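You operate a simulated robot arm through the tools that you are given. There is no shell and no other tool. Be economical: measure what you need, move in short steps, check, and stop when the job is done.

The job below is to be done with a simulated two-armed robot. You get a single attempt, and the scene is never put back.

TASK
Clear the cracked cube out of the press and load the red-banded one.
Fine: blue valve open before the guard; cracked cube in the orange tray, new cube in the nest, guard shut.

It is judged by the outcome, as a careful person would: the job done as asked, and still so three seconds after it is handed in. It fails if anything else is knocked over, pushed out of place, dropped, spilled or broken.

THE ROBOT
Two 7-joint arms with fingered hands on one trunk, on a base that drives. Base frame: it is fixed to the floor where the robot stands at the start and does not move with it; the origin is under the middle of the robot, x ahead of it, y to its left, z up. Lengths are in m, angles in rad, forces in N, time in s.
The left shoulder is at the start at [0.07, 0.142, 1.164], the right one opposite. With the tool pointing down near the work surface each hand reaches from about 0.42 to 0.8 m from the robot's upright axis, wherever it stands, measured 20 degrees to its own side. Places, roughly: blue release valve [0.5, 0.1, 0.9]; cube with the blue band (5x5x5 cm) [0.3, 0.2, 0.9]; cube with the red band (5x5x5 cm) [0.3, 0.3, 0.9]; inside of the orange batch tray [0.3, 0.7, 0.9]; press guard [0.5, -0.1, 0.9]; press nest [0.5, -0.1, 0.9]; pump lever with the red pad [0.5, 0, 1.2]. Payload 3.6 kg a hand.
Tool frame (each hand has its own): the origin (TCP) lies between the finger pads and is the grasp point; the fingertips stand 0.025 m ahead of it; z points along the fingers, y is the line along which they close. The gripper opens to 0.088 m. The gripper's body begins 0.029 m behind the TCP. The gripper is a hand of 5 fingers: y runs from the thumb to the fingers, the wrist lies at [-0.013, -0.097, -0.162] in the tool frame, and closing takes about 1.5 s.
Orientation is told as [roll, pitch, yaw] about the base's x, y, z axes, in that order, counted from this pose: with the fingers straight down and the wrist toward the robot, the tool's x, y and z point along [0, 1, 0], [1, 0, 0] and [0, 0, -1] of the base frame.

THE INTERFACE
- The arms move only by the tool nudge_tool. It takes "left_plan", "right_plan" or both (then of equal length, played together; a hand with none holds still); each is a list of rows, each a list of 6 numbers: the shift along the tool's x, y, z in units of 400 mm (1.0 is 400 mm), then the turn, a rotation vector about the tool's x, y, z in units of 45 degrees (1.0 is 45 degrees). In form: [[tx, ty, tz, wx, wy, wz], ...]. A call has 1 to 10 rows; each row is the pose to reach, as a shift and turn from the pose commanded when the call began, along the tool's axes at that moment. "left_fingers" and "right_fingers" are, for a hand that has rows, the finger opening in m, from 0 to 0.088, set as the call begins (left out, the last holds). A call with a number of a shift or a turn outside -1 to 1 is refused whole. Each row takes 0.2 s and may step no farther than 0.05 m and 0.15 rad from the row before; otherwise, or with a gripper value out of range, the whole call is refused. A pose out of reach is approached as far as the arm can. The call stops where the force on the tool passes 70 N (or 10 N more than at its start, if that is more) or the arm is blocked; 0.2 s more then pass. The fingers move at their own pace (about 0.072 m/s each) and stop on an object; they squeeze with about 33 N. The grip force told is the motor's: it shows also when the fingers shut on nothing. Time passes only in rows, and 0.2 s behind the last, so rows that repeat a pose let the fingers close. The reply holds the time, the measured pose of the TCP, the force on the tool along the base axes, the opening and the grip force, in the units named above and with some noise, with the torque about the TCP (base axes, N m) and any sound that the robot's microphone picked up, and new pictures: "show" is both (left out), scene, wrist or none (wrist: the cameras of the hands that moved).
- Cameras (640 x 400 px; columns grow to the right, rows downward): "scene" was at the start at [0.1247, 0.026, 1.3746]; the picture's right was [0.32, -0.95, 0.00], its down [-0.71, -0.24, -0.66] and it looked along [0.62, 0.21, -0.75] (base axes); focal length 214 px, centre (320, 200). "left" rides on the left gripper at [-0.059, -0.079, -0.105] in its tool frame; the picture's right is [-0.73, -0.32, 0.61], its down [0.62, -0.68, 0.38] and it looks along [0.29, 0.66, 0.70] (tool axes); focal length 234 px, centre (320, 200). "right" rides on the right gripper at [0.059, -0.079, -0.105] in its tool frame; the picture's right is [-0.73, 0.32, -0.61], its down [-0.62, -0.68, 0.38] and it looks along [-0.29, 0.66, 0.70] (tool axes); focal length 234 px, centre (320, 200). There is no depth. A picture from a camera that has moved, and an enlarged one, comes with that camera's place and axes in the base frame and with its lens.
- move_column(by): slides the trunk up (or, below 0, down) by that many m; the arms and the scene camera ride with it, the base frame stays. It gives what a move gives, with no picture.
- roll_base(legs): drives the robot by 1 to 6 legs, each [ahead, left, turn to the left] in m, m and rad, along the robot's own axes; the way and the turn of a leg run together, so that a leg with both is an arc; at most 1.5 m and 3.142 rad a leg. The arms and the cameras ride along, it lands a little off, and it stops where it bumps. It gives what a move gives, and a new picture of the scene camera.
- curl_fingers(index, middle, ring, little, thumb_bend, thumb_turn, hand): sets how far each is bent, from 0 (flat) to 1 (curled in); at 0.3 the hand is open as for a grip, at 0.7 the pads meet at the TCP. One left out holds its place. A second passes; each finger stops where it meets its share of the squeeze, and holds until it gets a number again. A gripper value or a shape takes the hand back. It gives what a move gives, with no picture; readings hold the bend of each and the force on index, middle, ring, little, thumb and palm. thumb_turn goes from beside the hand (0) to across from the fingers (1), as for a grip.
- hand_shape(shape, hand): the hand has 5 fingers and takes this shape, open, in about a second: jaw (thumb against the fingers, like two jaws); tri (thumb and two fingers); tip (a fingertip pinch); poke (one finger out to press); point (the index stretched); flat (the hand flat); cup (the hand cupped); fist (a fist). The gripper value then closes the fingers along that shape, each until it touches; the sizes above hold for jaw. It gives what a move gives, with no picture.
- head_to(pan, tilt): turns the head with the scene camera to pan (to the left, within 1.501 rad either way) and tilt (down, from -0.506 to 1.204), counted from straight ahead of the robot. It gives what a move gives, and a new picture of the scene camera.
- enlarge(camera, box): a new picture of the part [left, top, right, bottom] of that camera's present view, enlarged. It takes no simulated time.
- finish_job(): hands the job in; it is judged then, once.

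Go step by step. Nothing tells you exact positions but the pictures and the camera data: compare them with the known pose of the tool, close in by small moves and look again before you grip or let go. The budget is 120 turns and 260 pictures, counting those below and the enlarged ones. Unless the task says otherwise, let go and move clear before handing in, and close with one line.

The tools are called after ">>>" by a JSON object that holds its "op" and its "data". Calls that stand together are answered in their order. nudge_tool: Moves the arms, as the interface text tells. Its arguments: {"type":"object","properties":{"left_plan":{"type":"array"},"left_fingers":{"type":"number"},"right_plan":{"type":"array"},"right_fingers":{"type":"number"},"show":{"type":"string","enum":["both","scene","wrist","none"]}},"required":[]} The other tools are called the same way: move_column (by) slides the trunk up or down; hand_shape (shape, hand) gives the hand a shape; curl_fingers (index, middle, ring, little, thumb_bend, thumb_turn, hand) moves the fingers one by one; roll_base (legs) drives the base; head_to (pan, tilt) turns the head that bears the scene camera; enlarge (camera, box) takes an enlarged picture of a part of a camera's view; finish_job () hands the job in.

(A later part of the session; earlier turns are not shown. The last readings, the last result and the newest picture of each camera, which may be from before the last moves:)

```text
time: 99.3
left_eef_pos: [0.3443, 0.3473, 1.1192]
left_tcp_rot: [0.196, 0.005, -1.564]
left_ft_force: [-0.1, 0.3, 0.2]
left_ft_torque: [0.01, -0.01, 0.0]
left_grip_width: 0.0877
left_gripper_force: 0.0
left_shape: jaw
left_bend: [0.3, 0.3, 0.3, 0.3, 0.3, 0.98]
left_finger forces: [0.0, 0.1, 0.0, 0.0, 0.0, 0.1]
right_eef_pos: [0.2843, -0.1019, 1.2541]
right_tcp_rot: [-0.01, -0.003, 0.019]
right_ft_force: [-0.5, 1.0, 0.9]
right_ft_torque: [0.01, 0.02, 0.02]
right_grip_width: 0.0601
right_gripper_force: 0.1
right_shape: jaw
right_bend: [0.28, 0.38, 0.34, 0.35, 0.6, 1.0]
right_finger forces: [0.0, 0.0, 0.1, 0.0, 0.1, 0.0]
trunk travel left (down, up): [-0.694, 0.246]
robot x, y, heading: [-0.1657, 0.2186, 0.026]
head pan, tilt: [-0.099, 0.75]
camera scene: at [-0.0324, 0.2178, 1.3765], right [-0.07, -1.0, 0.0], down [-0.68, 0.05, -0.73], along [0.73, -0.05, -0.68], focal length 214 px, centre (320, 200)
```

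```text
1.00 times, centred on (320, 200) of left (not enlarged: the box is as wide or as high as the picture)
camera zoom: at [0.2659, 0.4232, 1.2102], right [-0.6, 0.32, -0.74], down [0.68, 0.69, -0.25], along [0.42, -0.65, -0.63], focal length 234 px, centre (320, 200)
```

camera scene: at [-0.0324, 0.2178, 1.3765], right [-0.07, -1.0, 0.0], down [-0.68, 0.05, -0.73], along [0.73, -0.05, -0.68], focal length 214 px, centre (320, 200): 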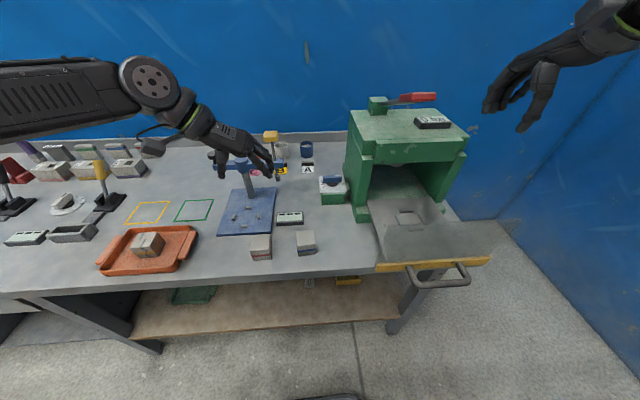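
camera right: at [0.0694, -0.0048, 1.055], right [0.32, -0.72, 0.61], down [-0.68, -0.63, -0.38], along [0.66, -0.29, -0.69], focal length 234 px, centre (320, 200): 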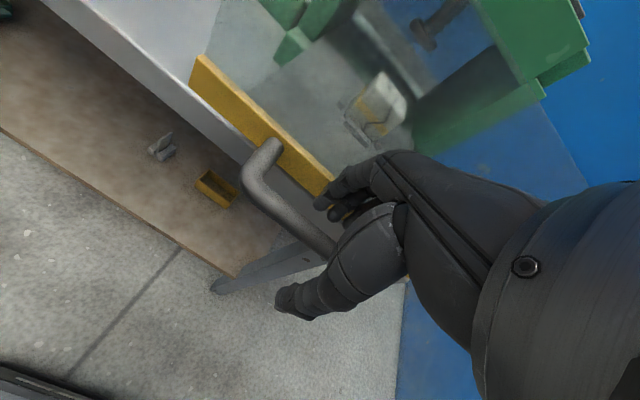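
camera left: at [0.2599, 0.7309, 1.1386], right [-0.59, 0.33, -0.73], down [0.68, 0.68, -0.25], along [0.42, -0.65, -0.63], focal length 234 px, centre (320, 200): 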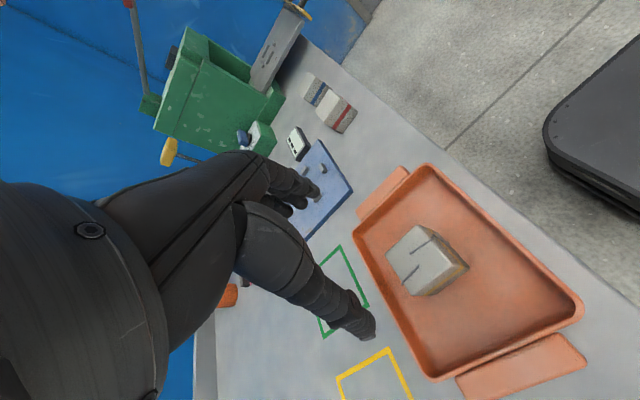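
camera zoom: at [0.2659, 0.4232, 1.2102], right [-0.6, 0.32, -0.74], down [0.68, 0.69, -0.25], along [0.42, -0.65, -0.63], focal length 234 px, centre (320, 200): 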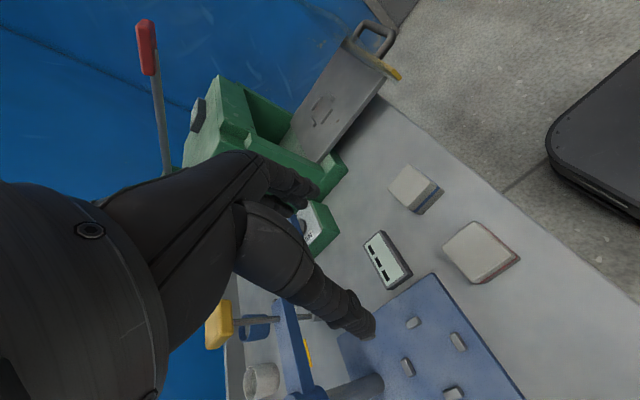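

Red cube at about (0.309, 0.350), well aligned with the axes. I lower the trunk 6 cm for reach and move over it.

>>> {"op": "move_column", "data": {"by": -0.06}}

>>> {"op": "nudge_tool", "data": {"left_plan": [[-0.08, 0, 0.02, 0, 0, 0], [-0.12, -0.005, 0.12, 0, 0, 0], [-0.134, -0.007, 0.2, 0, 0, 0]]}}

>>> {"op": "enlarge", "data": {"camera": "left", "box": [260, 150, 520, 350]}}

>>> {"op": "enlarge", "data": {"camera": "scene", "box": [200, 180, 340, 290]}}

```text
time: 100.3
left_eef_pos: [0.3438, 0.3465, 1.0585]
left_tcp_rot: [0.195, 0.007, -1.565]
left_ft_force: [-0.9, -0.1, -0.5]
left_ft_torque: [0.02, 0.03, 0.03]
left_grip_width: 0.0875
left_gripper_force: 0.1
left_shape: jaw
left_bend: [0.3, 0.3, 0.3, 0.3, 0.3, 0.98]
left_finger forces: [0.0, 0.0, 0.1, 0.0, 0.1, 0.0]
right_eef_pos: [0.2851, -0.1026, 1.1941]
right_tcp_rot: [-0.008, -0.002, 0.019]
right_ft_force: [0.5, 0.5, -0.3]
right_ft_torque: [0.0, 0.0, -0.04]
right_grip_width: 0.0599
right_gripper_force: 0.1
right_shape: jaw
right_bend: [0.28, 0.38, 0.34, 0.35, 0.6, 1.0]
right_finger forces: [0.0, 0.1, 0.1, 0.1, 0.0, 0.0]
trunk travel left (down, up): [-0.634, 0.306]
robot x, y, heading: [-0.1677, 0.2173, 0.023]
head pan, tilt: [-0.099, 0.75]
```

```text
time: 101.1
left_eef_pos: [0.3081, 0.3482, 0.9701]
left_tcp_rot: [0.195, 0.008, -1.567]
left_ft_force: [0.6, -0.7, -0.1]
left_ft_torque: [0.01, -0.01, 0.0]
left_grip_width: 0.0876
left_gripper_force: 0.0
left_shape: jaw
left_bend: [0.3, 0.3, 0.3, 0.3, 0.3, 0.98]
left_finger forces: [0.1, 0.1, 0.1, 0.0, 0.1, 0.0]
right_eef_pos: [0.285, -0.1029, 1.1939]
right_tcp_rot: [-0.009, 0.002, 0.019]
right_ft_force: [-0.1, -0.3, 0.1]
right_ft_torque: [0.0, 0.03, 0.0]
right_grip_width: 0.0596
right_gripper_force: 0.2
right_shape: jaw
right_bend: [0.28, 0.38, 0.34, 0.35, 0.6, 1.0]
right_finger forces: [0.0, 0.1, 0.0, 0.0, 0.0, 0.1]
trunk travel left (down, up): [-0.634, 0.306]
robot x, y, heading: [-0.1639, 0.2178, 0.023]
head pan, tilt: [-0.099, 0.75]
camera scene: at [-0.0319, 0.2169, 1.3165], right [-0.07, -1.0, 0.0], down [-0.68, 0.05, -0.73], along [0.73, -0.05, -0.68], focal length 214 px, centre (320, 200)
camera left: at [0.2296, 0.4245, 1.062], right [-0.6, 0.32, -0.73], down [0.68, 0.69, -0.25], along [0.42, -0.65, -0.63], focal length 234 px, centre (320, 200)
```

scene: 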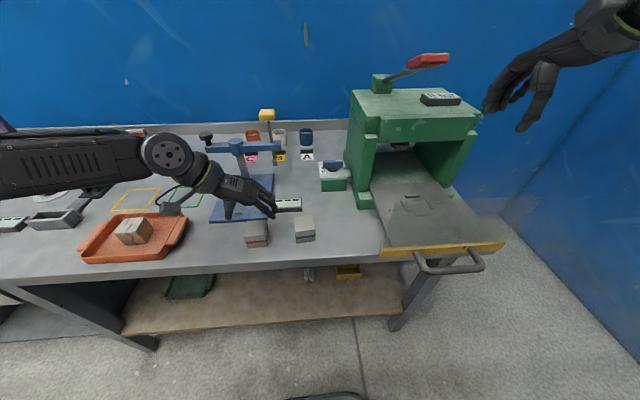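
left: 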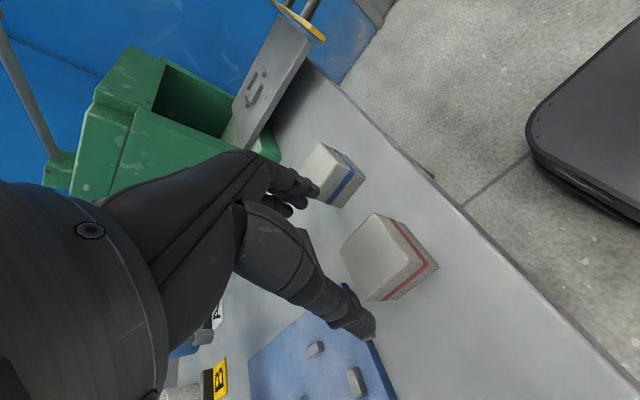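

```text
2.00 times, centred on (390, 250) of left
camera zoom: at [0.2296, 0.4245, 1.062], right [-0.6, 0.32, -0.73], down [0.68, 0.69, -0.25], along [0.42, -0.65, -0.63], focal length 468 px, centre (180, 100)
```

zoom: 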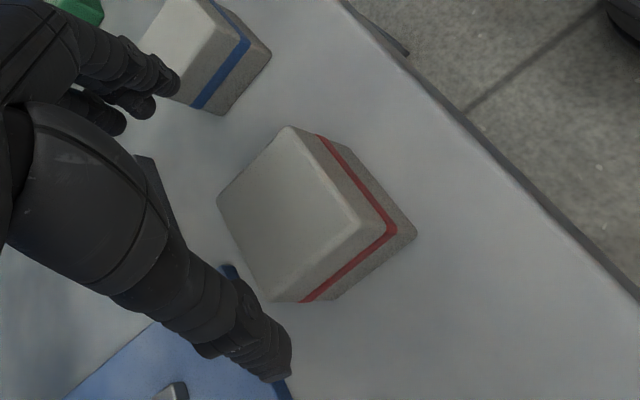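

```text
3.64 times, centred on (270, 235) of scene
camera zoom: at [-0.0319, 0.2169, 1.3165], right [-0.07, -1.0, 0.0], down [-0.68, 0.05, -0.73], along [0.73, -0.05, -0.68], focal length 780 px, centre (502, 73)
```

zoom: 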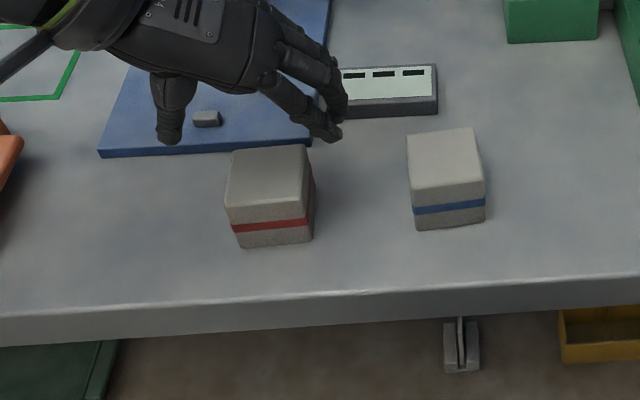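

>>> {"op": "nudge_tool", "data": {"left_plan": [[-0.01, -0.01, 0.05, 0, 0, 0], [-0.02, -0.01, 0.1, 0, 0, 0], [-0.028, -0.01, 0.14, 0, 0, 0], [-0.033, -0.01, 0.169, 0, 0, 0]], "show": "wrist"}}

>>> {"op": "enlarge", "data": {"camera": "scene", "box": [200, 180, 340, 290]}}

```text
time: 102.1
left_eef_pos: [0.3089, 0.3545, 0.9002]
left_tcp_rot: [0.196, 0.007, -1.565]
left_ft_force: [0.2, -0.3, 0.1]
left_ft_torque: [0.04, -0.01, 0.0]
left_grip_width: 0.0877
left_gripper_force: 0.1
left_shape: jaw
left_bend: [0.3, 0.3, 0.3, 0.3, 0.3, 0.98]
left_finger forces: [0.1, 0.0, 0.0, 0.0, 0.0, 0.0]
right_eef_pos: [0.285, -0.1023, 1.1944]
right_tcp_rot: [-0.008, -0.002, 0.02]
right_ft_force: [0.5, -0.5, -0.2]
right_ft_torque: [0.01, 0.01, 0.0]
right_grip_width: 0.0599
right_gripper_force: 0.2
right_shape: jaw
right_bend: [0.28, 0.38, 0.34, 0.35, 0.6, 1.0]
right_finger forces: [0.1, 0.0, 0.0, 0.1, 0.1, 0.0]
trunk travel left (down, up): [-0.634, 0.306]
robot x, y, heading: [-0.1667, 0.2206, 0.025]
head pan, tilt: [-0.099, 0.75]
camera left: at [0.2295, 0.4297, 0.9921], right [-0.6, 0.32, -0.73], down [0.68, 0.69, -0.25], along [0.42, -0.65, -0.63], focal length 234 px, centre (320, 200)
```

left: 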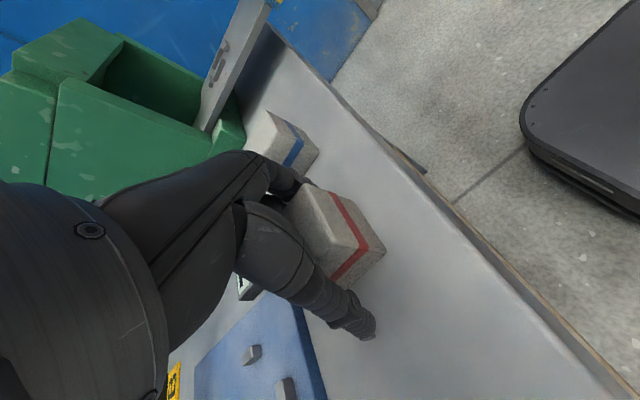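

```text
3.64 times, centred on (270, 235) of scene
camera zoom: at [-0.0321, 0.2169, 1.3165], right [-0.07, -1.0, 0.0], down [-0.68, 0.05, -0.73], along [0.73, -0.05, -0.68], focal length 780 px, centre (502, 73)
```

zoom: 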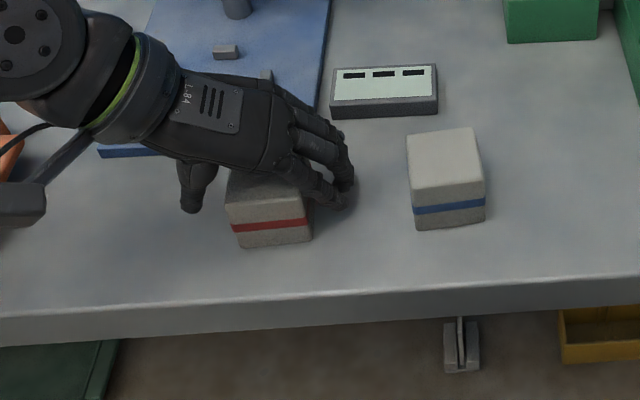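

The view matches that of the first grip. I close on the red cube and lift.

>>> {"op": "nudge_tool", "data": {"left_plan": [[0, 0, 0, 0, 0, 0], [0, 0, 0, 0, 0, 0], [0, 0, 0, 0, 0, 0], [0, 0, 0, 0, 0, 0], [0, 0, 0, 0, 0, 0], [0, 0, 0, 0, 0, 0], [0, 0, 0, 0, 0, 0]], "left_fingers": 0, "show": "wrist"}}

>>> {"op": "nudge_tool", "data": {"left_plan": [[0.01, 0, -0.05, 0, 0, 0], [0.02, 0, -0.1, 0, 0, 0], [0.04, 0, -0.2, 0, 0, 0], [0.06, 0, -0.3, 0, 0, 0], [0.08, 0, -0.4, 0, 0, 0], [0.1, 0, -0.5, 0, 0, 0]], "show": "both"}}

```text
time: 103.7
left_eef_pos: [0.308, 0.353, 0.9006]
left_tcp_rot: [0.196, 0.006, -1.565]
left_ft_force: [0.2, 0.0, 0.0]
left_ft_torque: [0.03, 0.03, -0.01]
left_grip_width: 0.0438
left_gripper_force: 33.0
left_shape: jaw
left_bend: [0.74, 0.45, 0.42, 0.46, 0.7, 1.0]
left_finger forces: [16.3, 9.0, 3.8, 0.4, 29.7, 0.1]
right_eef_pos: [0.2856, -0.1029, 1.1944]
right_tcp_rot: [-0.01, -0.002, 0.019]
right_ft_force: [0.2, -0.4, -0.5]
right_ft_torque: [0.01, -0.02, 0.03]
right_grip_width: 0.0599
right_gripper_force: 0.1
right_shape: jaw
right_bend: [0.28, 0.38, 0.34, 0.35, 0.6, 1.0]
right_finger forces: [0.0, 0.0, 0.0, 0.0, 0.0, 0.1]
trunk travel left (down, up): [-0.634, 0.306]
robot x, y, heading: [-0.1654, 0.2235, 0.026]
head pan, tilt: [-0.099, 0.75]
camera left: at [0.2294, 0.4296, 0.9925], right [-0.6, 0.32, -0.73], down [0.68, 0.69, -0.25], along [0.42, -0.65, -0.63], focal length 234 px, centre (320, 200)
```

left: 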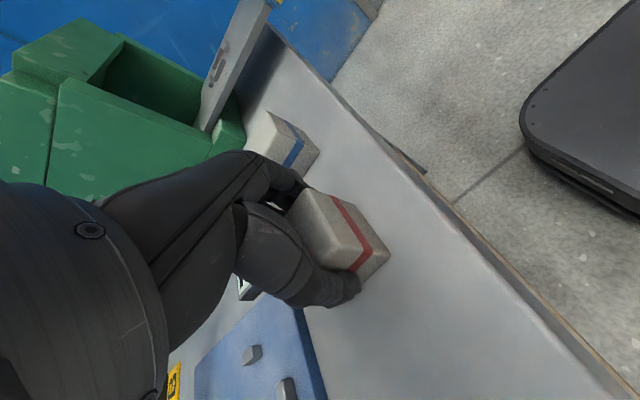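

```text
time: 105.1
left_eef_pos: [0.3066, 0.3528, 1.1058]
left_tcp_rot: [0.195, 0.006, -1.566]
left_ft_force: [-0.9, -0.4, -1.2]
left_ft_torque: [-0.03, 0.0, -0.03]
left_grip_width: 0.0436
left_gripper_force: 32.7
left_shape: jaw
left_bend: [0.74, 0.45, 0.43, 0.46, 0.7, 0.99]
left_finger forces: [17.0, 8.8, 3.8, 0.3, 29.9, 0.0]
right_eef_pos: [0.2844, -0.103, 1.1936]
right_tcp_rot: [-0.008, -0.001, 0.019]
right_ft_force: [-0.2, 0.3, 0.8]
right_ft_torque: [0.01, 0.02, 0.03]
right_grip_width: 0.0598
right_gripper_force: 0.1
right_shape: jaw
right_bend: [0.28, 0.38, 0.34, 0.35, 0.6, 1.0]
right_finger forces: [0.0, 0.0, 0.0, 0.0, 0.0, 0.1]
trunk travel left (down, up): [-0.634, 0.306]
robot x, y, heading: [-0.1634, 0.2216, 0.025]
head pan, tilt: [-0.099, 0.75]
camera scene: at [-0.0329, 0.2162, 1.3165], right [-0.07, -1.0, 0.0], down [-0.68, 0.05, -0.73], along [0.73, -0.05, -0.68], focal length 214 px, centre (320, 200)
camera left: at [0.2275, 0.4289, 1.1975], right [-0.6, 0.32, -0.73], down [0.68, 0.69, -0.25], along [0.42, -0.65, -0.63], focal length 234 px, centre (320, 200)
```

scene: 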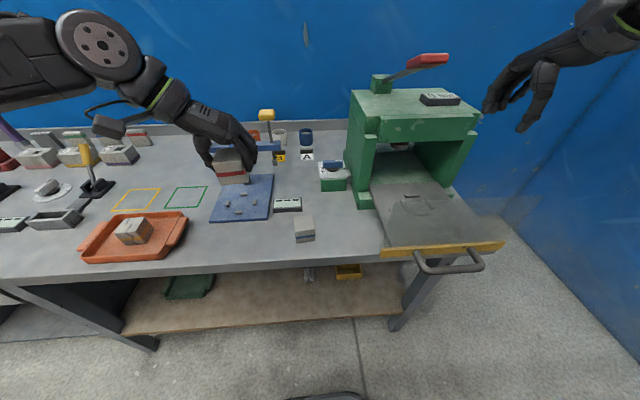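
left: 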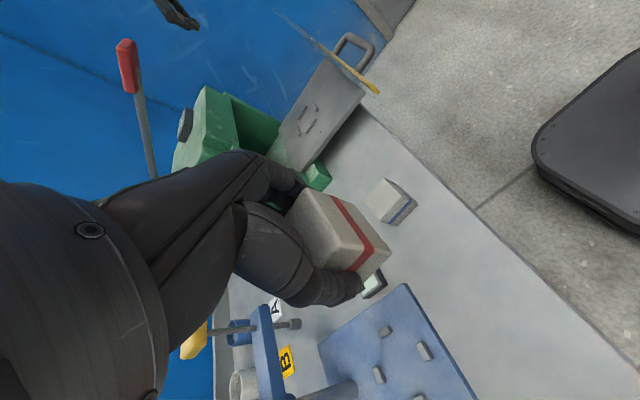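

>>> {"op": "move_column", "data": {"by": 0.066}}

>>> {"op": "roll_base", "data": {"legs": [[0, -0.4, 0]]}}

>>> {"op": "enlarge", "data": {"camera": "left", "box": [0, 0, 640, 400]}}

```text
time: 106.2
left_eef_pos: [0.3064, 0.3525, 1.1708]
left_tcp_rot: [0.194, 0.007, -1.565]
left_ft_force: [0.0, 0.3, -1.2]
left_ft_torque: [0.0, 0.01, 0.0]
left_grip_width: 0.0434
left_gripper_force: 33.3
left_shape: jaw
left_bend: [0.74, 0.45, 0.43, 0.46, 0.7, 0.99]
left_finger forces: [17.0, 8.8, 3.8, 0.3, 29.8, 0.1]
right_eef_pos: [0.285, -0.103, 1.2601]
right_tcp_rot: [-0.007, -0.002, 0.018]
right_ft_force: [0.2, 0.5, -0.4]
right_ft_torque: [0.0, -0.02, 0.01]
right_grip_width: 0.0597
right_gripper_force: 0.0
right_shape: jaw
right_bend: [0.28, 0.38, 0.34, 0.35, 0.6, 1.0]
right_finger forces: [0.0, 0.0, 0.0, 0.1, 0.0, 0.0]
trunk travel left (down, up): [-0.7, 0.24]
robot x, y, heading: [-0.1677, 0.2199, 0.031]
head pan, tilt: [-0.099, 0.75]
```

```text
time: 108.6
left_eef_pos: [0.318, -0.0417, 1.1703]
left_tcp_rot: [0.196, 0.006, -1.566]
left_ft_force: [0.0, 0.1, -1.1]
left_ft_torque: [0.0, -0.03, 0.0]
left_grip_width: 0.0436
left_gripper_force: 33.4
left_shape: jaw
left_bend: [0.74, 0.45, 0.43, 0.46, 0.7, 0.99]
left_finger forces: [17.0, 8.8, 3.9, 0.3, 29.9, 0.0]
right_eef_pos: [0.2957, -0.497, 1.2612]
right_tcp_rot: [-0.011, -0.003, 0.018]
right_ft_force: [-0.2, 0.3, -0.3]
right_ft_torque: [0.0, -0.04, 0.0]
right_grip_width: 0.0597
right_gripper_force: 0.1
right_shape: jaw
right_bend: [0.28, 0.38, 0.34, 0.35, 0.6, 1.0]
right_finger forces: [0.1, 0.0, 0.0, 0.0, 0.0, 0.1]
trunk travel left (down, up): [-0.7, 0.24]
robot x, y, heading: [-0.1562, -0.1722, 0.023]
head pan, tilt: [-0.099, 0.75]
camera scene: at [-0.0221, -0.1776, 1.3825], right [-0.07, -1.0, 0.0], down [-0.68, 0.05, -0.73], along [0.73, -0.05, -0.68], focal length 214 px, centre (320, 200)
```

scene: 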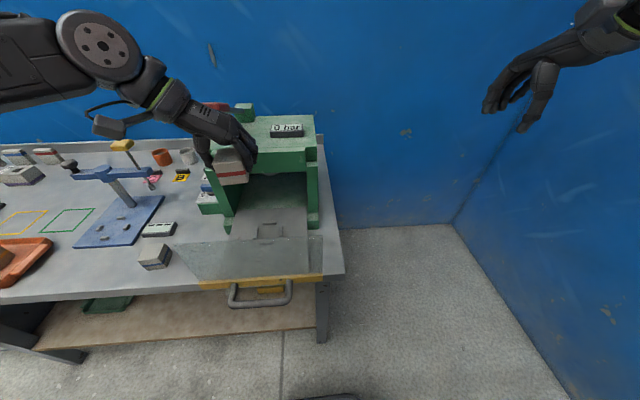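

```text
1.00 times, centred on (320, 200) of left (not enlarged: the box is as wide or as high as the picture)
camera zoom: at [0.2384, 0.0348, 1.2625], right [-0.6, 0.32, -0.73], down [0.68, 0.69, -0.25], along [0.42, -0.65, -0.63], focal length 234 px, centre (320, 200)
```

zoom: 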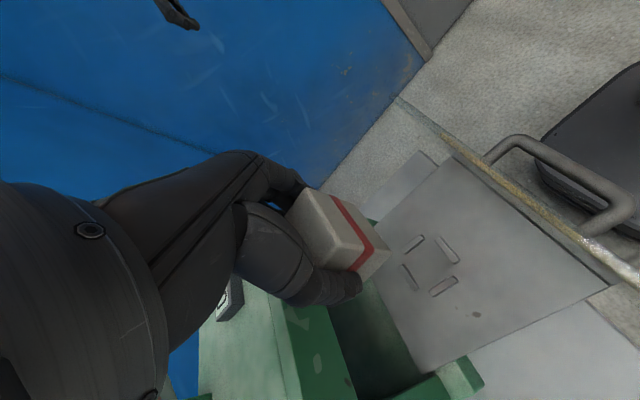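

The nest's stops work out at (0.346, -0.067), matching where the cracked cube sat. I bring the red cube above it.

>>> {"op": "nudge_tool", "data": {"left_plan": [[0, 0.02, 0.08, 0, 0, 0.006], [0, 0.045, 0.17, 0, 0, 0.012], [0, 0.057, 0.25, 0, 0, 0.018], [0, 0.057, 0.32, 0, 0, 0.018]]}}

>>> {"op": "enlarge", "data": {"camera": "left", "box": [260, 150, 520, 350]}}

>>> {"op": "enlarge", "data": {"camera": "scene", "box": [200, 140, 330, 260]}}

```text
time: 109.6
left_eef_pos: [0.343, -0.0631, 1.0423]
left_tcp_rot: [0.196, 0.009, -1.581]
left_ft_force: [0.2, 0.7, -1.9]
left_ft_torque: [0.0, 0.02, 0.0]
left_grip_width: 0.0438
left_gripper_force: 32.5
left_shape: jaw
left_bend: [0.74, 0.45, 0.43, 0.46, 0.7, 0.99]
left_finger forces: [17.1, 8.8, 3.9, 0.3, 30.0, 0.1]
right_eef_pos: [0.2963, -0.4975, 1.2599]
right_tcp_rot: [-0.009, 0.0, 0.019]
right_ft_force: [0.1, 0.2, 0.1]
right_ft_torque: [0.0, 0.01, 0.01]
right_grip_width: 0.0598
right_gripper_force: 0.0
right_shape: jaw
right_bend: [0.28, 0.38, 0.34, 0.35, 0.6, 1.0]
right_finger forces: [0.0, 0.1, 0.0, 0.0, 0.0, 0.0]
trunk travel left (down, up): [-0.7, 0.24]
robot x, y, heading: [-0.1563, -0.1729, 0.025]
head pan, tilt: [-0.099, 0.75]
camera scene: at [-0.0212, -0.1779, 1.3825], right [-0.07, -1.0, 0.0], down [-0.68, 0.05, -0.73], along [0.73, -0.05, -0.68], focal length 214 px, centre (320, 200)
camera left: at [0.2649, 0.0137, 1.1351], right [-0.59, 0.33, -0.73], down [0.69, 0.68, -0.25], along [0.41, -0.66, -0.63], focal length 234 px, centre (320, 200)
```

scene: 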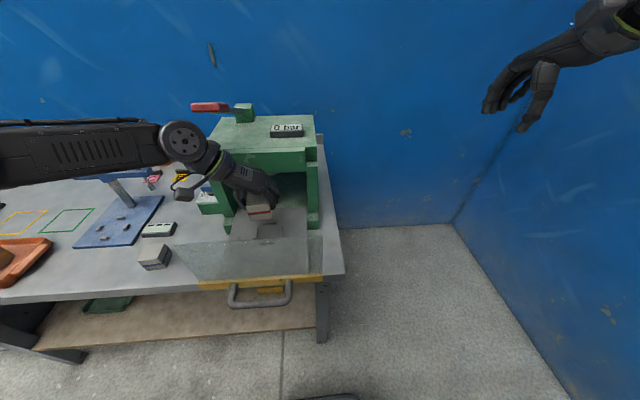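
left: 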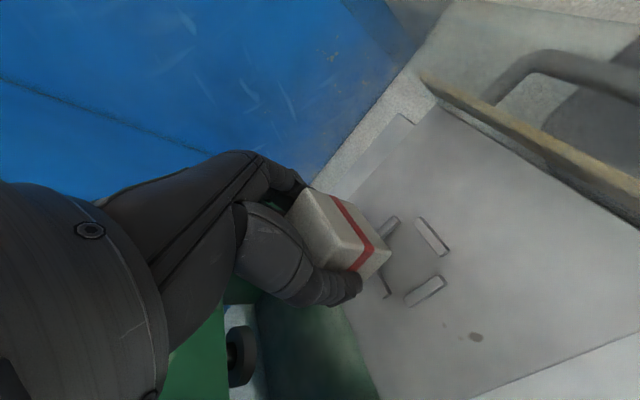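

```text
2.00 times, centred on (390, 250) of left
camera zoom: at [0.2649, 0.0137, 1.1351], right [-0.59, 0.33, -0.73], down [0.69, 0.68, -0.25], along [0.41, -0.66, -0.63], focal length 468 px, centre (180, 100)
```

zoom: 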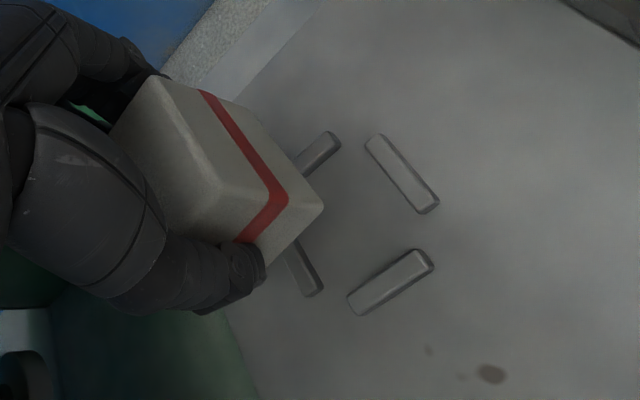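

```text
3.33 times, centred on (265, 200) of scene
camera zoom: at [-0.0212, -0.1779, 1.3825], right [-0.07, -1.0, 0.0], down [-0.68, 0.05, -0.73], along [0.73, -0.05, -0.68], focal length 715 px, centre (503, 200)
```

zoom: 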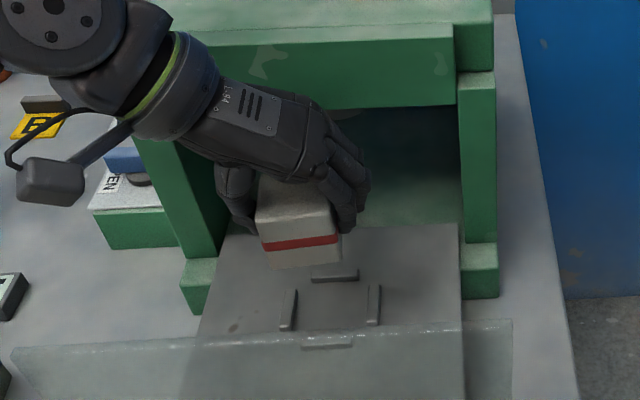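

Relative to the stops the red cube hangs just as the cracked one did. I lower to just above the stops and check.

>>> {"op": "nudge_tool", "data": {"left_plan": [[-0.008, 0.002, 0.05, 0, 0, 0], [-0.016, 0.003, 0.1, 0, 0, 0], [-0.022, 0.003, 0.145, 0, 0, 0], [-0.022, 0.003, 0.145, 0, 0, 0]], "show": "none"}}

>>> {"op": "enlarge", "data": {"camera": "left", "box": [270, 160, 470, 320]}}

>>> {"op": "enlarge", "data": {"camera": "scene", "box": [225, 175, 315, 255]}}

```text
time: 110.6
left_eef_pos: [0.3447, -0.0642, 0.9863]
left_tcp_rot: [0.195, 0.008, -1.581]
left_ft_force: [0.1, 0.1, -1.5]
left_ft_torque: [0.01, 0.04, 0.0]
left_grip_width: 0.0436
left_gripper_force: 32.4
left_shape: jaw
left_bend: [0.74, 0.45, 0.43, 0.46, 0.7, 0.99]
left_finger forces: [17.2, 8.8, 3.9, 0.3, 29.8, 0.0]
right_eef_pos: [0.2945, -0.4975, 1.2593]
right_tcp_rot: [-0.008, -0.001, 0.019]
right_ft_force: [1.1, 0.3, 0.5]
right_ft_torque: [-0.01, 0.01, -0.01]
right_grip_width: 0.0596
right_gripper_force: 0.1
right_shape: jaw
right_bend: [0.28, 0.38, 0.34, 0.35, 0.6, 1.0]
right_finger forces: [0.0, 0.0, 0.1, 0.0, 0.0, 0.0]
trunk travel left (down, up): [-0.7, 0.24]
robot x, y, heading: [-0.1528, -0.1729, 0.024]
head pan, tilt: [-0.099, 0.75]
```

```text
2.50 times, centred on (370, 240) of left
camera zoom: at [0.2671, 0.0122, 1.0781], right [-0.59, 0.34, -0.73], down [0.69, 0.68, -0.25], along [0.41, -0.65, -0.63], focal length 585 px, centre (195, 100)
```

zoom: 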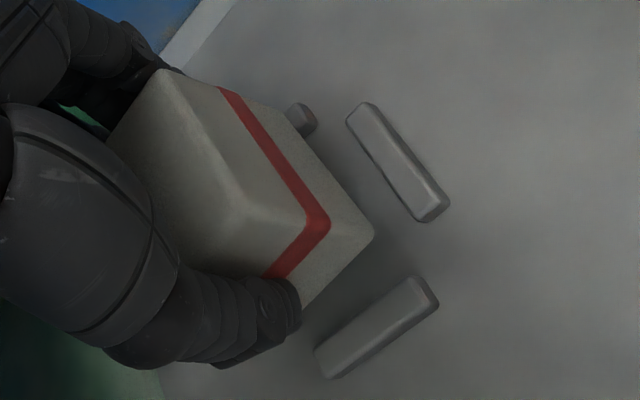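

```text
5.00 times, centred on (270, 215) of scene
camera zoom: at [-0.0221, -0.1785, 1.3825], right [-0.07, -1.0, 0.0], down [-0.68, 0.05, -0.73], along [0.73, -0.05, -0.68], focal length 1072 px, centre (570, 125)
```

zoom: 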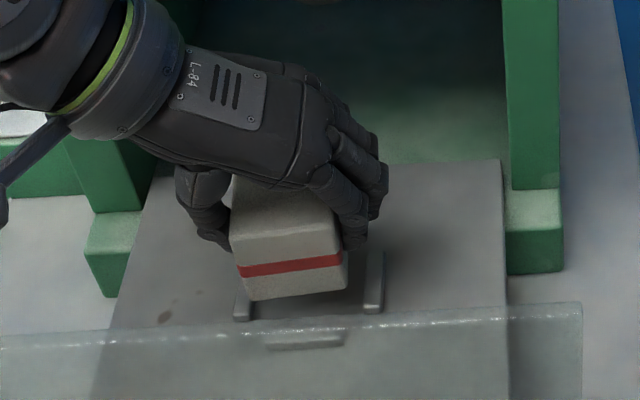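

>>> {"op": "nudge_tool", "data": {"left_plan": [[-0.002, 0, 0.015, 0, 0, 0], [-0.004, 0, 0.03, 0, 0, 0], [-0.005, 0, 0.042, 0, 0, 0], [-0.005, 0, 0.042, 0, 0, 0]], "show": "none"}}

>>> {"op": "enlarge", "data": {"camera": "left", "box": [270, 160, 470, 320]}}

>>> {"op": "enlarge", "data": {"camera": "scene", "box": [225, 175, 315, 255]}}

```text
time: 111.6
left_eef_pos: [0.3481, -0.0639, 0.9687]
left_tcp_rot: [0.196, 0.009, -1.582]
left_ft_force: [0.8, -0.9, -1.2]
left_ft_torque: [-0.01, 0.01, -0.02]
left_grip_width: 0.0436
left_gripper_force: 33.0
left_shape: jaw
left_bend: [0.74, 0.45, 0.43, 0.46, 0.7, 0.99]
left_finger forces: [17.1, 8.8, 3.8, 0.4, 29.9, 0.1]
right_eef_pos: [0.2951, -0.4988, 1.2598]
right_tcp_rot: [-0.008, -0.002, 0.02]
right_ft_force: [-1.0, 0.6, -1.0]
right_ft_torque: [-0.02, 0.0, -0.03]
right_grip_width: 0.0597
right_gripper_force: 0.0
right_shape: jaw
right_bend: [0.28, 0.38, 0.34, 0.35, 0.6, 1.0]
right_finger forces: [0.0, 0.0, 0.0, 0.0, 0.0, 0.0]
trunk travel left (down, up): [-0.7, 0.24]
robot x, y, heading: [-0.1582, -0.1738, 0.024]
head pan, tilt: [-0.099, 0.75]
```

```text
2.50 times, centred on (370, 240) of left
camera zoom: at [0.2693, 0.0124, 1.0612], right [-0.59, 0.34, -0.73], down [0.69, 0.68, -0.25], along [0.41, -0.65, -0.63], focal length 585 px, centre (195, 100)
```

zoom: 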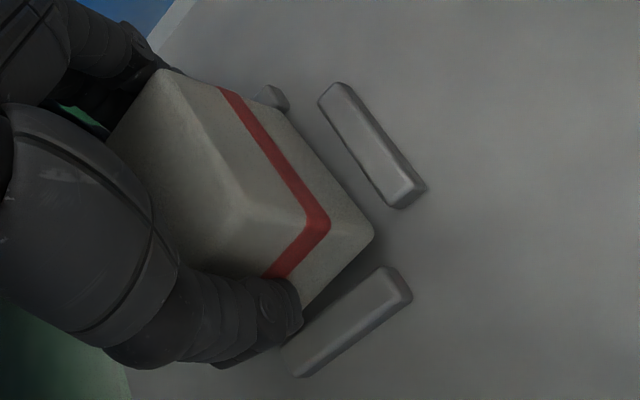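

```text
5.00 times, centred on (270, 215) of scene
camera zoom: at [-0.0221, -0.1785, 1.3825], right [-0.07, -1.0, 0.0], down [-0.68, 0.05, -0.73], along [0.73, -0.05, -0.68], focal length 1072 px, centre (570, 125)
```

zoom: 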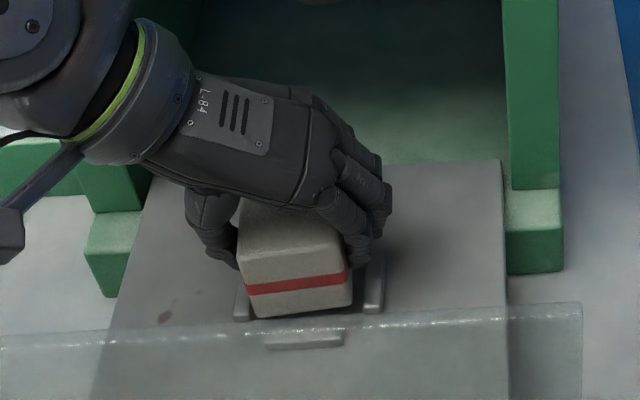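

>>> {"op": "nudge_tool", "data": {"left_plan": [[-0.003, 0, 0.008, 0, 0, 0], [-0.005, 0, 0.016, 0, 0, 0], [-0.007, 0, 0.022, 0, 0, 0], [-0.007, 0, 0.022, 0, 0, 0]], "show": "none"}}

>>> {"op": "enlarge", "data": {"camera": "left", "box": [270, 160, 470, 320]}}

>>> {"op": "enlarge", "data": {"camera": "scene", "box": [225, 175, 315, 255]}}

```text
time: 112.6
left_eef_pos: [0.3449, -0.0653, 0.9619]
left_tcp_rot: [0.2, 0.01, -1.58]
left_ft_force: [0.6, -2.1, 15.5]
left_ft_torque: [-0.17, -0.27, -0.03]
left_grip_width: 0.0443
left_gripper_force: 32.9
left_shape: jaw
left_bend: [0.74, 0.45, 0.42, 0.46, 0.7, 0.99]
left_finger forces: [17.5, 11.0, 5.2, 0.0, 31.7, 0.1]
right_eef_pos: [0.2923, -0.4986, 1.2609]
right_tcp_rot: [-0.008, -0.003, 0.021]
right_ft_force: [0.8, 0.9, -1.2]
right_ft_torque: [-0.01, 0.0, 0.03]
right_grip_width: 0.0598
right_gripper_force: 0.1
right_shape: jaw
right_bend: [0.28, 0.38, 0.34, 0.35, 0.6, 1.0]
right_finger forces: [0.0, 0.0, 0.0, 0.1, 0.0, 0.1]
trunk travel left (down, up): [-0.7, 0.24]
robot x, y, heading: [-0.1558, -0.1778, 0.027]
head pan, tilt: [-0.099, 0.75]
```

```text
2.50 times, centred on (370, 240) of left
camera zoom: at [0.2666, 0.012, 1.0539], right [-0.59, 0.33, -0.74], down [0.69, 0.68, -0.25], along [0.42, -0.66, -0.63], focal length 585 px, centre (195, 100)
```

zoom: 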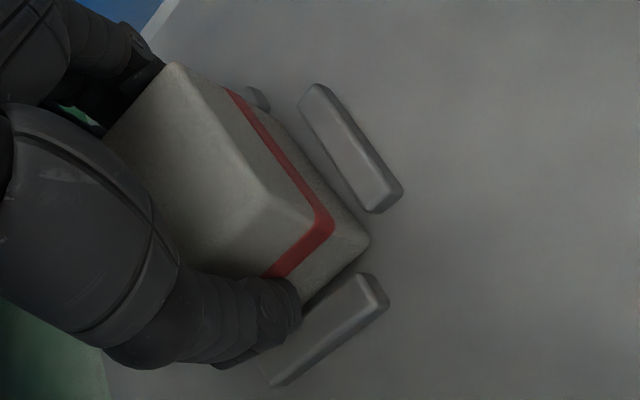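

```text
5.00 times, centred on (270, 215) of scene
camera zoom: at [-0.0246, -0.1794, 1.383], right [-0.07, -1.0, 0.0], down [-0.68, 0.05, -0.73], along [0.73, -0.05, -0.68], focal length 1072 px, centre (570, 125)
```

zoom: 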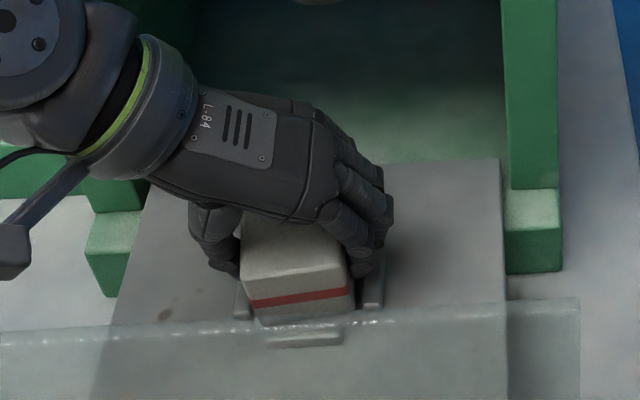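

It touched the back stop: the gap at the front stop shows the cube ~4 mm too far back. I lift slightly, shift 4 mm toward the robot and lower again.

>>> {"op": "nudge_tool", "data": {"left_plan": [[0.002, 0, -0.015, 0, 0, 0], [-0.005, 0, -0.025, 0, 0, 0], [-0.007, 0, -0.025, 0, 0, 0], [-0.008, 0, -0.015, 0, 0, 0], [-0.01, 0, -0.008, 0, 0, 0], [-0.01, 0, -0.003, 0, 0, 0]], "show": "none"}}

>>> {"op": "enlarge", "data": {"camera": "left", "box": [270, 160, 470, 320]}}

>>> {"op": "enlarge", "data": {"camera": "scene", "box": [225, 175, 315, 255]}}

```text
time: 114.0
left_eef_pos: [0.3386, -0.0654, 0.9666]
left_tcp_rot: [0.201, 0.008, -1.578]
left_ft_force: [1.7, 2.6, 31.3]
left_ft_torque: [0.25, -0.09, 0.14]
left_grip_width: 0.0441
left_gripper_force: 33.0
left_shape: jaw
left_bend: [0.74, 0.45, 0.43, 0.47, 0.7, 0.99]
left_finger forces: [17.9, 9.7, 4.0, 1.0, 35.4, 0.1]
right_eef_pos: [0.2908, -0.4987, 1.2613]
right_tcp_rot: [-0.009, -0.006, 0.018]
right_ft_force: [-0.3, 0.5, -0.3]
right_ft_torque: [0.0, 0.01, -0.02]
right_grip_width: 0.06
right_gripper_force: 0.0
right_shape: jaw
right_bend: [0.28, 0.38, 0.34, 0.35, 0.6, 1.0]
right_finger forces: [0.0, 0.0, 0.0, 0.0, 0.1, 0.1]
trunk travel left (down, up): [-0.7, 0.24]
robot x, y, heading: [-0.1614, -0.1756, 0.026]
head pan, tilt: [-0.099, 0.75]
```

```text
2.50 times, centred on (370, 240) of left
camera zoom: at [0.26, 0.0126, 1.0564], right [-0.59, 0.33, -0.74], down [0.69, 0.68, -0.24], along [0.42, -0.66, -0.63], focal length 585 px, centre (195, 100)
```

zoom: 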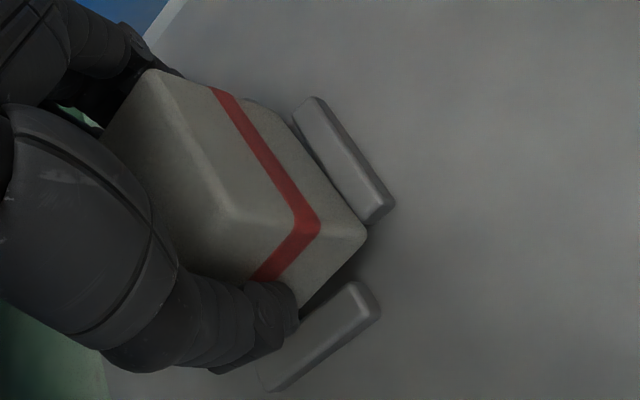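

```text
5.00 times, centred on (270, 215) of scene
camera zoom: at [-0.0265, -0.1789, 1.3834], right [-0.07, -1.0, 0.0], down [-0.68, 0.05, -0.73], along [0.73, -0.05, -0.68], focal length 1072 px, centre (570, 125)
```

zoom: 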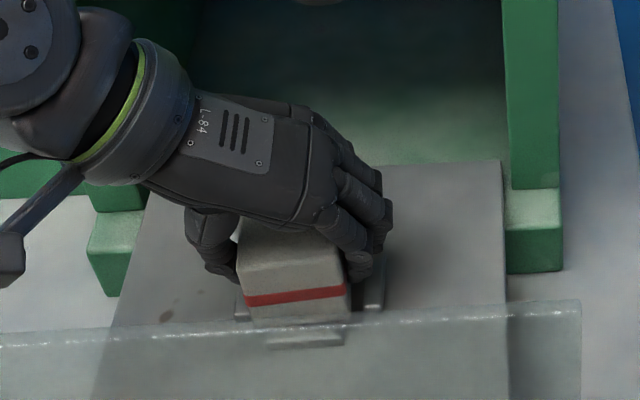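

Now it rests on the left stop: the cube needs ~3 mm to the right. I lift, shift and lower again.

>>> {"op": "nudge_tool", "data": {"left_plan": [[0.004, 0.002, -0.02, 0, 0, 0], [0.006, 0.0075, -0.028, 0, 0, 0], [0.006, 0.0075, -0.028, 0, 0, 0]], "show": "none"}}

>>> {"op": "enlarge", "data": {"camera": "left", "box": [270, 160, 470, 320]}}

>>> {"op": "enlarge", "data": {"camera": "scene", "box": [245, 195, 305, 250]}}

```text
time: 114.8
left_eef_pos: [0.3409, -0.0675, 0.972]
left_tcp_rot: [0.195, 0.01, -1.58]
left_ft_force: [0.0, -0.2, -1.4]
left_ft_torque: [-0.03, 0.07, -0.02]
left_grip_width: 0.0445
left_gripper_force: 32.5
left_shape: jaw
left_bend: [0.74, 0.45, 0.43, 0.46, 0.7, 0.99]
left_finger forces: [18.2, 9.1, 3.9, 0.2, 31.3, 0.0]
right_eef_pos: [0.2958, -0.4983, 1.2604]
right_tcp_rot: [-0.009, -0.002, 0.02]
right_ft_force: [-0.4, 0.6, 0.2]
right_ft_torque: [0.04, 0.04, 0.03]
right_grip_width: 0.0598
right_gripper_force: 0.1
right_shape: jaw
right_bend: [0.28, 0.38, 0.34, 0.35, 0.6, 1.0]
right_finger forces: [0.0, 0.0, 0.0, 0.0, 0.1, 0.0]
trunk travel left (down, up): [-0.7, 0.24]
robot x, y, heading: [-0.1577, -0.1769, 0.018]
head pan, tilt: [-0.099, 0.75]
```

```text
2.50 times, centred on (370, 240) of left
camera zoom: at [0.2628, 0.0095, 1.064], right [-0.59, 0.34, -0.73], down [0.69, 0.68, -0.25], along [0.41, -0.65, -0.63], focal length 585 px, centre (195, 100)
```

zoom: 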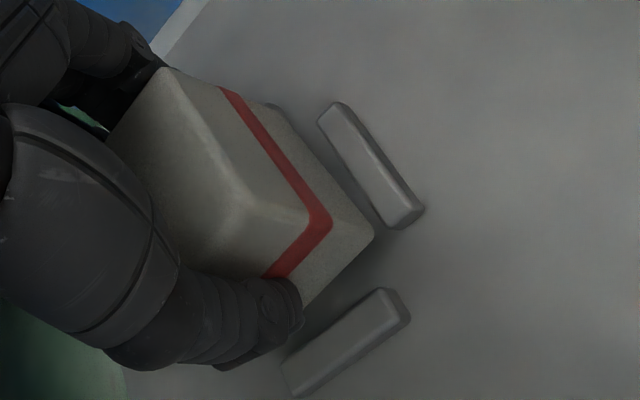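

```text
7.27 times, centred on (275, 222) of scene
camera zoom: at [-0.0225, -0.1785, 1.3824], right [-0.07, -1.0, 0.0], down [-0.68, 0.05, -0.73], along [0.73, -0.05, -0.68], focal length 1560 px, centre (647, 36)
```

zoom: 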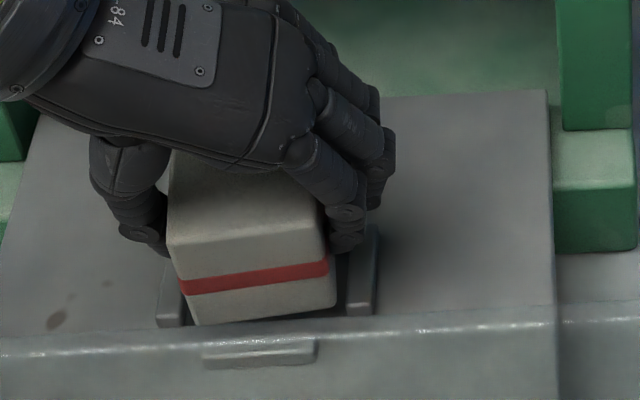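

>>> {"op": "nudge_tool", "data": {"left_plan": [[-0.005, 0, 0.008, 0, 0, 0], [-0.008, 0, 0.016, 0, 0, 0], [-0.009, 0, 0.024, 0, 0, 0], [-0.0105, 0, 0.03, 0, 0, 0]], "show": "none"}}

>>> {"op": "enlarge", "data": {"camera": "left", "box": [270, 160, 470, 320]}}

>>> {"op": "enlarge", "data": {"camera": "scene", "box": [245, 195, 305, 250]}}

```text
time: 115.8
left_eef_pos: [0.3378, -0.0684, 0.9613]
left_tcp_rot: [0.197, 0.01, -1.578]
left_ft_force: [1.9, 0.6, 19.2]
left_ft_torque: [0.33, 0.34, 0.01]
left_grip_width: 0.044
left_gripper_force: 32.7
left_shape: jaw
left_bend: [0.74, 0.45, 0.43, 0.48, 0.7, 1.0]
left_finger forces: [18.5, 9.4, 4.2, 4.7, 34.0, 0.0]
right_eef_pos: [0.2928, -0.4989, 1.2614]
right_tcp_rot: [-0.009, -0.003, 0.019]
right_ft_force: [0.9, 0.0, -0.3]
right_ft_torque: [0.01, -0.02, 0.02]
right_grip_width: 0.0598
right_gripper_force: 0.1
right_shape: jaw
right_bend: [0.28, 0.38, 0.34, 0.35, 0.6, 1.0]
right_finger forces: [0.1, 0.1, 0.0, 0.0, 0.1, 0.0]
trunk travel left (down, up): [-0.7, 0.24]
robot x, y, heading: [-0.1561, -0.1763, 0.02]
head pan, tilt: [-0.099, 0.75]
```

```text
2.50 times, centred on (370, 240) of left
camera zoom: at [0.2602, 0.0088, 1.0533], right [-0.59, 0.33, -0.74], down [0.69, 0.68, -0.25], along [0.42, -0.66, -0.63], focal length 585 px, centre (195, 100)
```

zoom: 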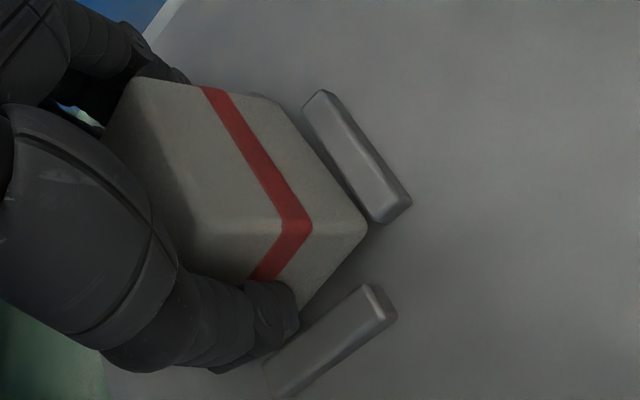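

```text
7.27 times, centred on (275, 222) of scene
camera zoom: at [-0.0244, -0.1793, 1.383], right [-0.07, -1.0, 0.0], down [-0.68, 0.05, -0.73], along [0.73, -0.05, -0.68], focal length 1560 px, centre (647, 36)
```

zoom: 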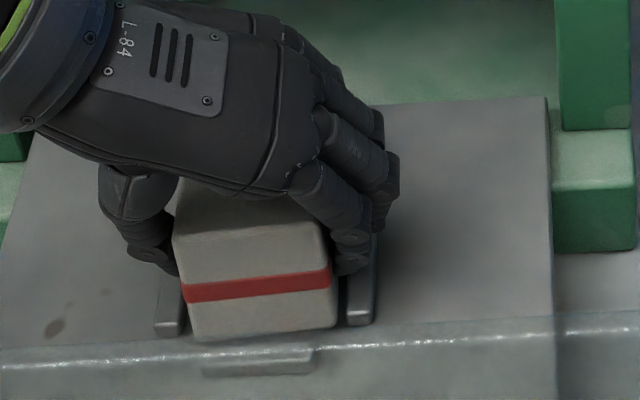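

The moments show contact at back-right before and front-left now, so the cube is yawed slightly counter-clockwise and the right x lies between the tries. I lift, shift 3 mm forward and turn 1.6° clockwise.

>>> {"op": "nudge_tool", "data": {"left_plan": [[0.004, 0, -0.02, 0, 0, 0], [0.012, -0.002, -0.03, 0, 0, 0.02], [0.014, -0.003, -0.03, 0, 0, 0.036], [0.014, -0.003, -0.03, 0, 0, 0.036]], "show": "none"}}

>>> {"op": "enlarge", "data": {"camera": "left", "box": [270, 160, 470, 320]}}

>>> {"op": "enlarge", "data": {"camera": "scene", "box": [245, 195, 305, 250]}}

```text
time: 116.8
left_eef_pos: [0.3438, -0.0662, 0.9727]
left_tcp_rot: [0.195, 0.017, -1.606]
left_ft_force: [0.0, -0.2, -1.6]
left_ft_torque: [0.01, 0.02, 0.0]
left_grip_width: 0.0445
left_gripper_force: 33.0
left_shape: jaw
left_bend: [0.74, 0.45, 0.44, 0.46, 0.7, 0.98]
left_finger forces: [18.1, 8.7, 4.3, 0.4, 31.1, 0.0]
right_eef_pos: [0.2944, -0.4981, 1.2597]
right_tcp_rot: [-0.009, -0.002, 0.019]
right_ft_force: [-0.1, 0.4, 0.6]
right_ft_torque: [0.0, 0.02, 0.01]
right_grip_width: 0.0597
right_gripper_force: 0.1
right_shape: jaw
right_bend: [0.28, 0.38, 0.34, 0.35, 0.6, 1.0]
right_finger forces: [0.0, 0.0, 0.0, 0.1, 0.0, 0.0]
trunk travel left (down, up): [-0.7, 0.24]
robot x, y, heading: [-0.1537, -0.1727, 0.029]
head pan, tilt: [-0.099, 0.75]
```

```text
2.50 times, centred on (370, 240) of left
camera zoom: at [0.2679, 0.0123, 1.0653], right [-0.58, 0.36, -0.73], down [0.71, 0.66, -0.25], along [0.4, -0.66, -0.64], focal length 585 px, centre (195, 100)
```

zoom: 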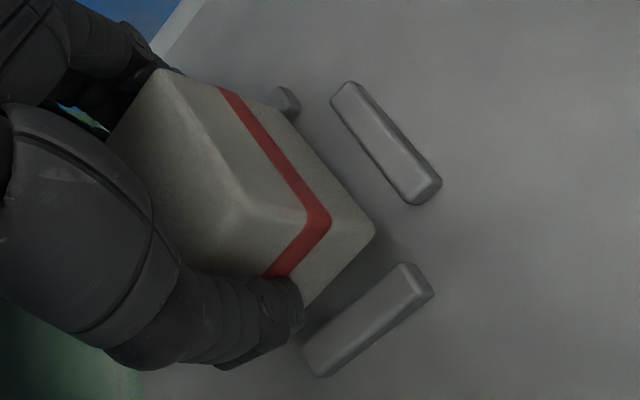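

```text
7.27 times, centred on (275, 222) of scene
camera zoom: at [-0.0219, -0.1783, 1.3825], right [-0.07, -1.0, 0.0], down [-0.68, 0.05, -0.73], along [0.73, -0.05, -0.68], focal length 1560 px, centre (647, 36)
```

zoom: 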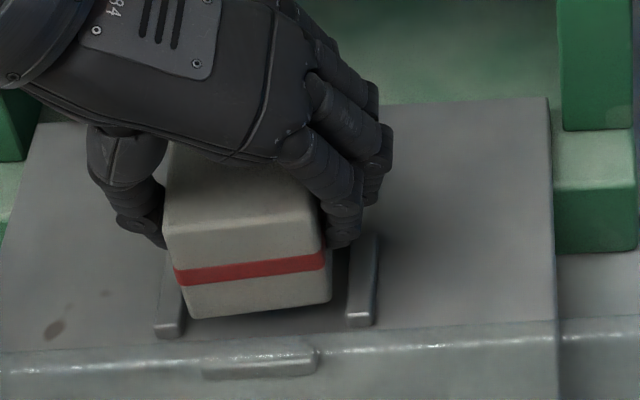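

My reckoning now shows the third try had the cube's front edge already at nest-floor level, with the right x; the cube is still yawed ~2° CCW. I return to that x, turn a bit more clockwise and lower.

>>> {"op": "nudge_tool", "data": {"left_plan": [[-0.007, -0.001, -0.002, 0, 0, 0.02], [-0.0135, -0.001, -0.003, 0, 0, 0.038], [-0.0155, -0.001, 0.008, 0, 0, 0.038], [-0.0175, -0.001, 0.018, 0, 0, 0.038], [-0.0195, -0.001, 0.026, 0, 0, 0.038]], "show": "none"}}

>>> {"op": "enlarge", "data": {"camera": "left", "box": [270, 160, 470, 320]}}

>>> {"op": "enlarge", "data": {"camera": "scene", "box": [245, 195, 305, 250]}}

```text
time: 118.0
left_eef_pos: [0.3365, -0.0665, 0.96]
left_tcp_rot: [0.195, 0.021, -1.636]
left_ft_force: [-0.6, 0.1, -1.1]
left_ft_torque: [0.0, 0.0, 0.01]
left_grip_width: 0.0443
left_gripper_force: 33.4
left_shape: jaw
left_bend: [0.74, 0.45, 0.44, 0.46, 0.7, 0.98]
left_finger forces: [18.1, 8.6, 4.2, 0.4, 31.1, 0.0]
right_eef_pos: [0.2944, -0.4972, 1.2597]
right_tcp_rot: [-0.008, -0.002, 0.018]
right_ft_force: [-0.6, -0.2, -0.5]
right_ft_torque: [0.02, 0.0, -0.02]
right_grip_width: 0.0595
right_gripper_force: 0.1
right_shape: jaw
right_bend: [0.28, 0.38, 0.34, 0.35, 0.6, 1.0]
right_finger forces: [0.0, 0.0, 0.1, 0.0, 0.1, 0.1]
trunk travel left (down, up): [-0.7, 0.24]
robot x, y, heading: [-0.1557, -0.1743, 0.021]
head pan, tilt: [-0.099, 0.75]
```

```text
2.50 times, centred on (370, 240) of left
camera zoom: at [0.264, 0.0149, 1.0539], right [-0.57, 0.38, -0.73], down [0.73, 0.64, -0.24], along [0.38, -0.67, -0.64], focal length 585 px, centre (195, 100)
```

zoom: 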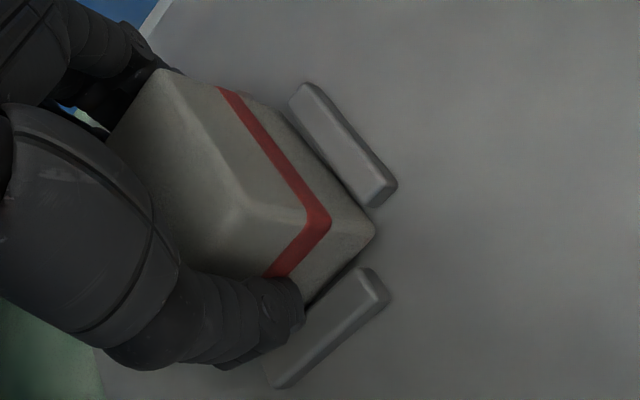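

```text
7.27 times, centred on (275, 222) of scene
camera zoom: at [-0.022, -0.1786, 1.3825], right [-0.07, -1.0, 0.0], down [-0.68, 0.05, -0.73], along [0.73, -0.05, -0.68], focal length 1560 px, centre (647, 36)
```

zoom: 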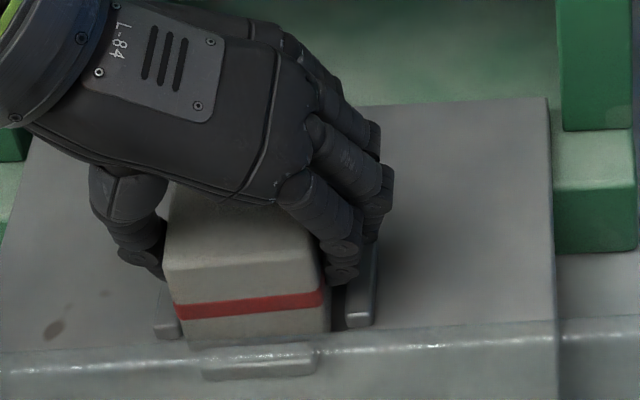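

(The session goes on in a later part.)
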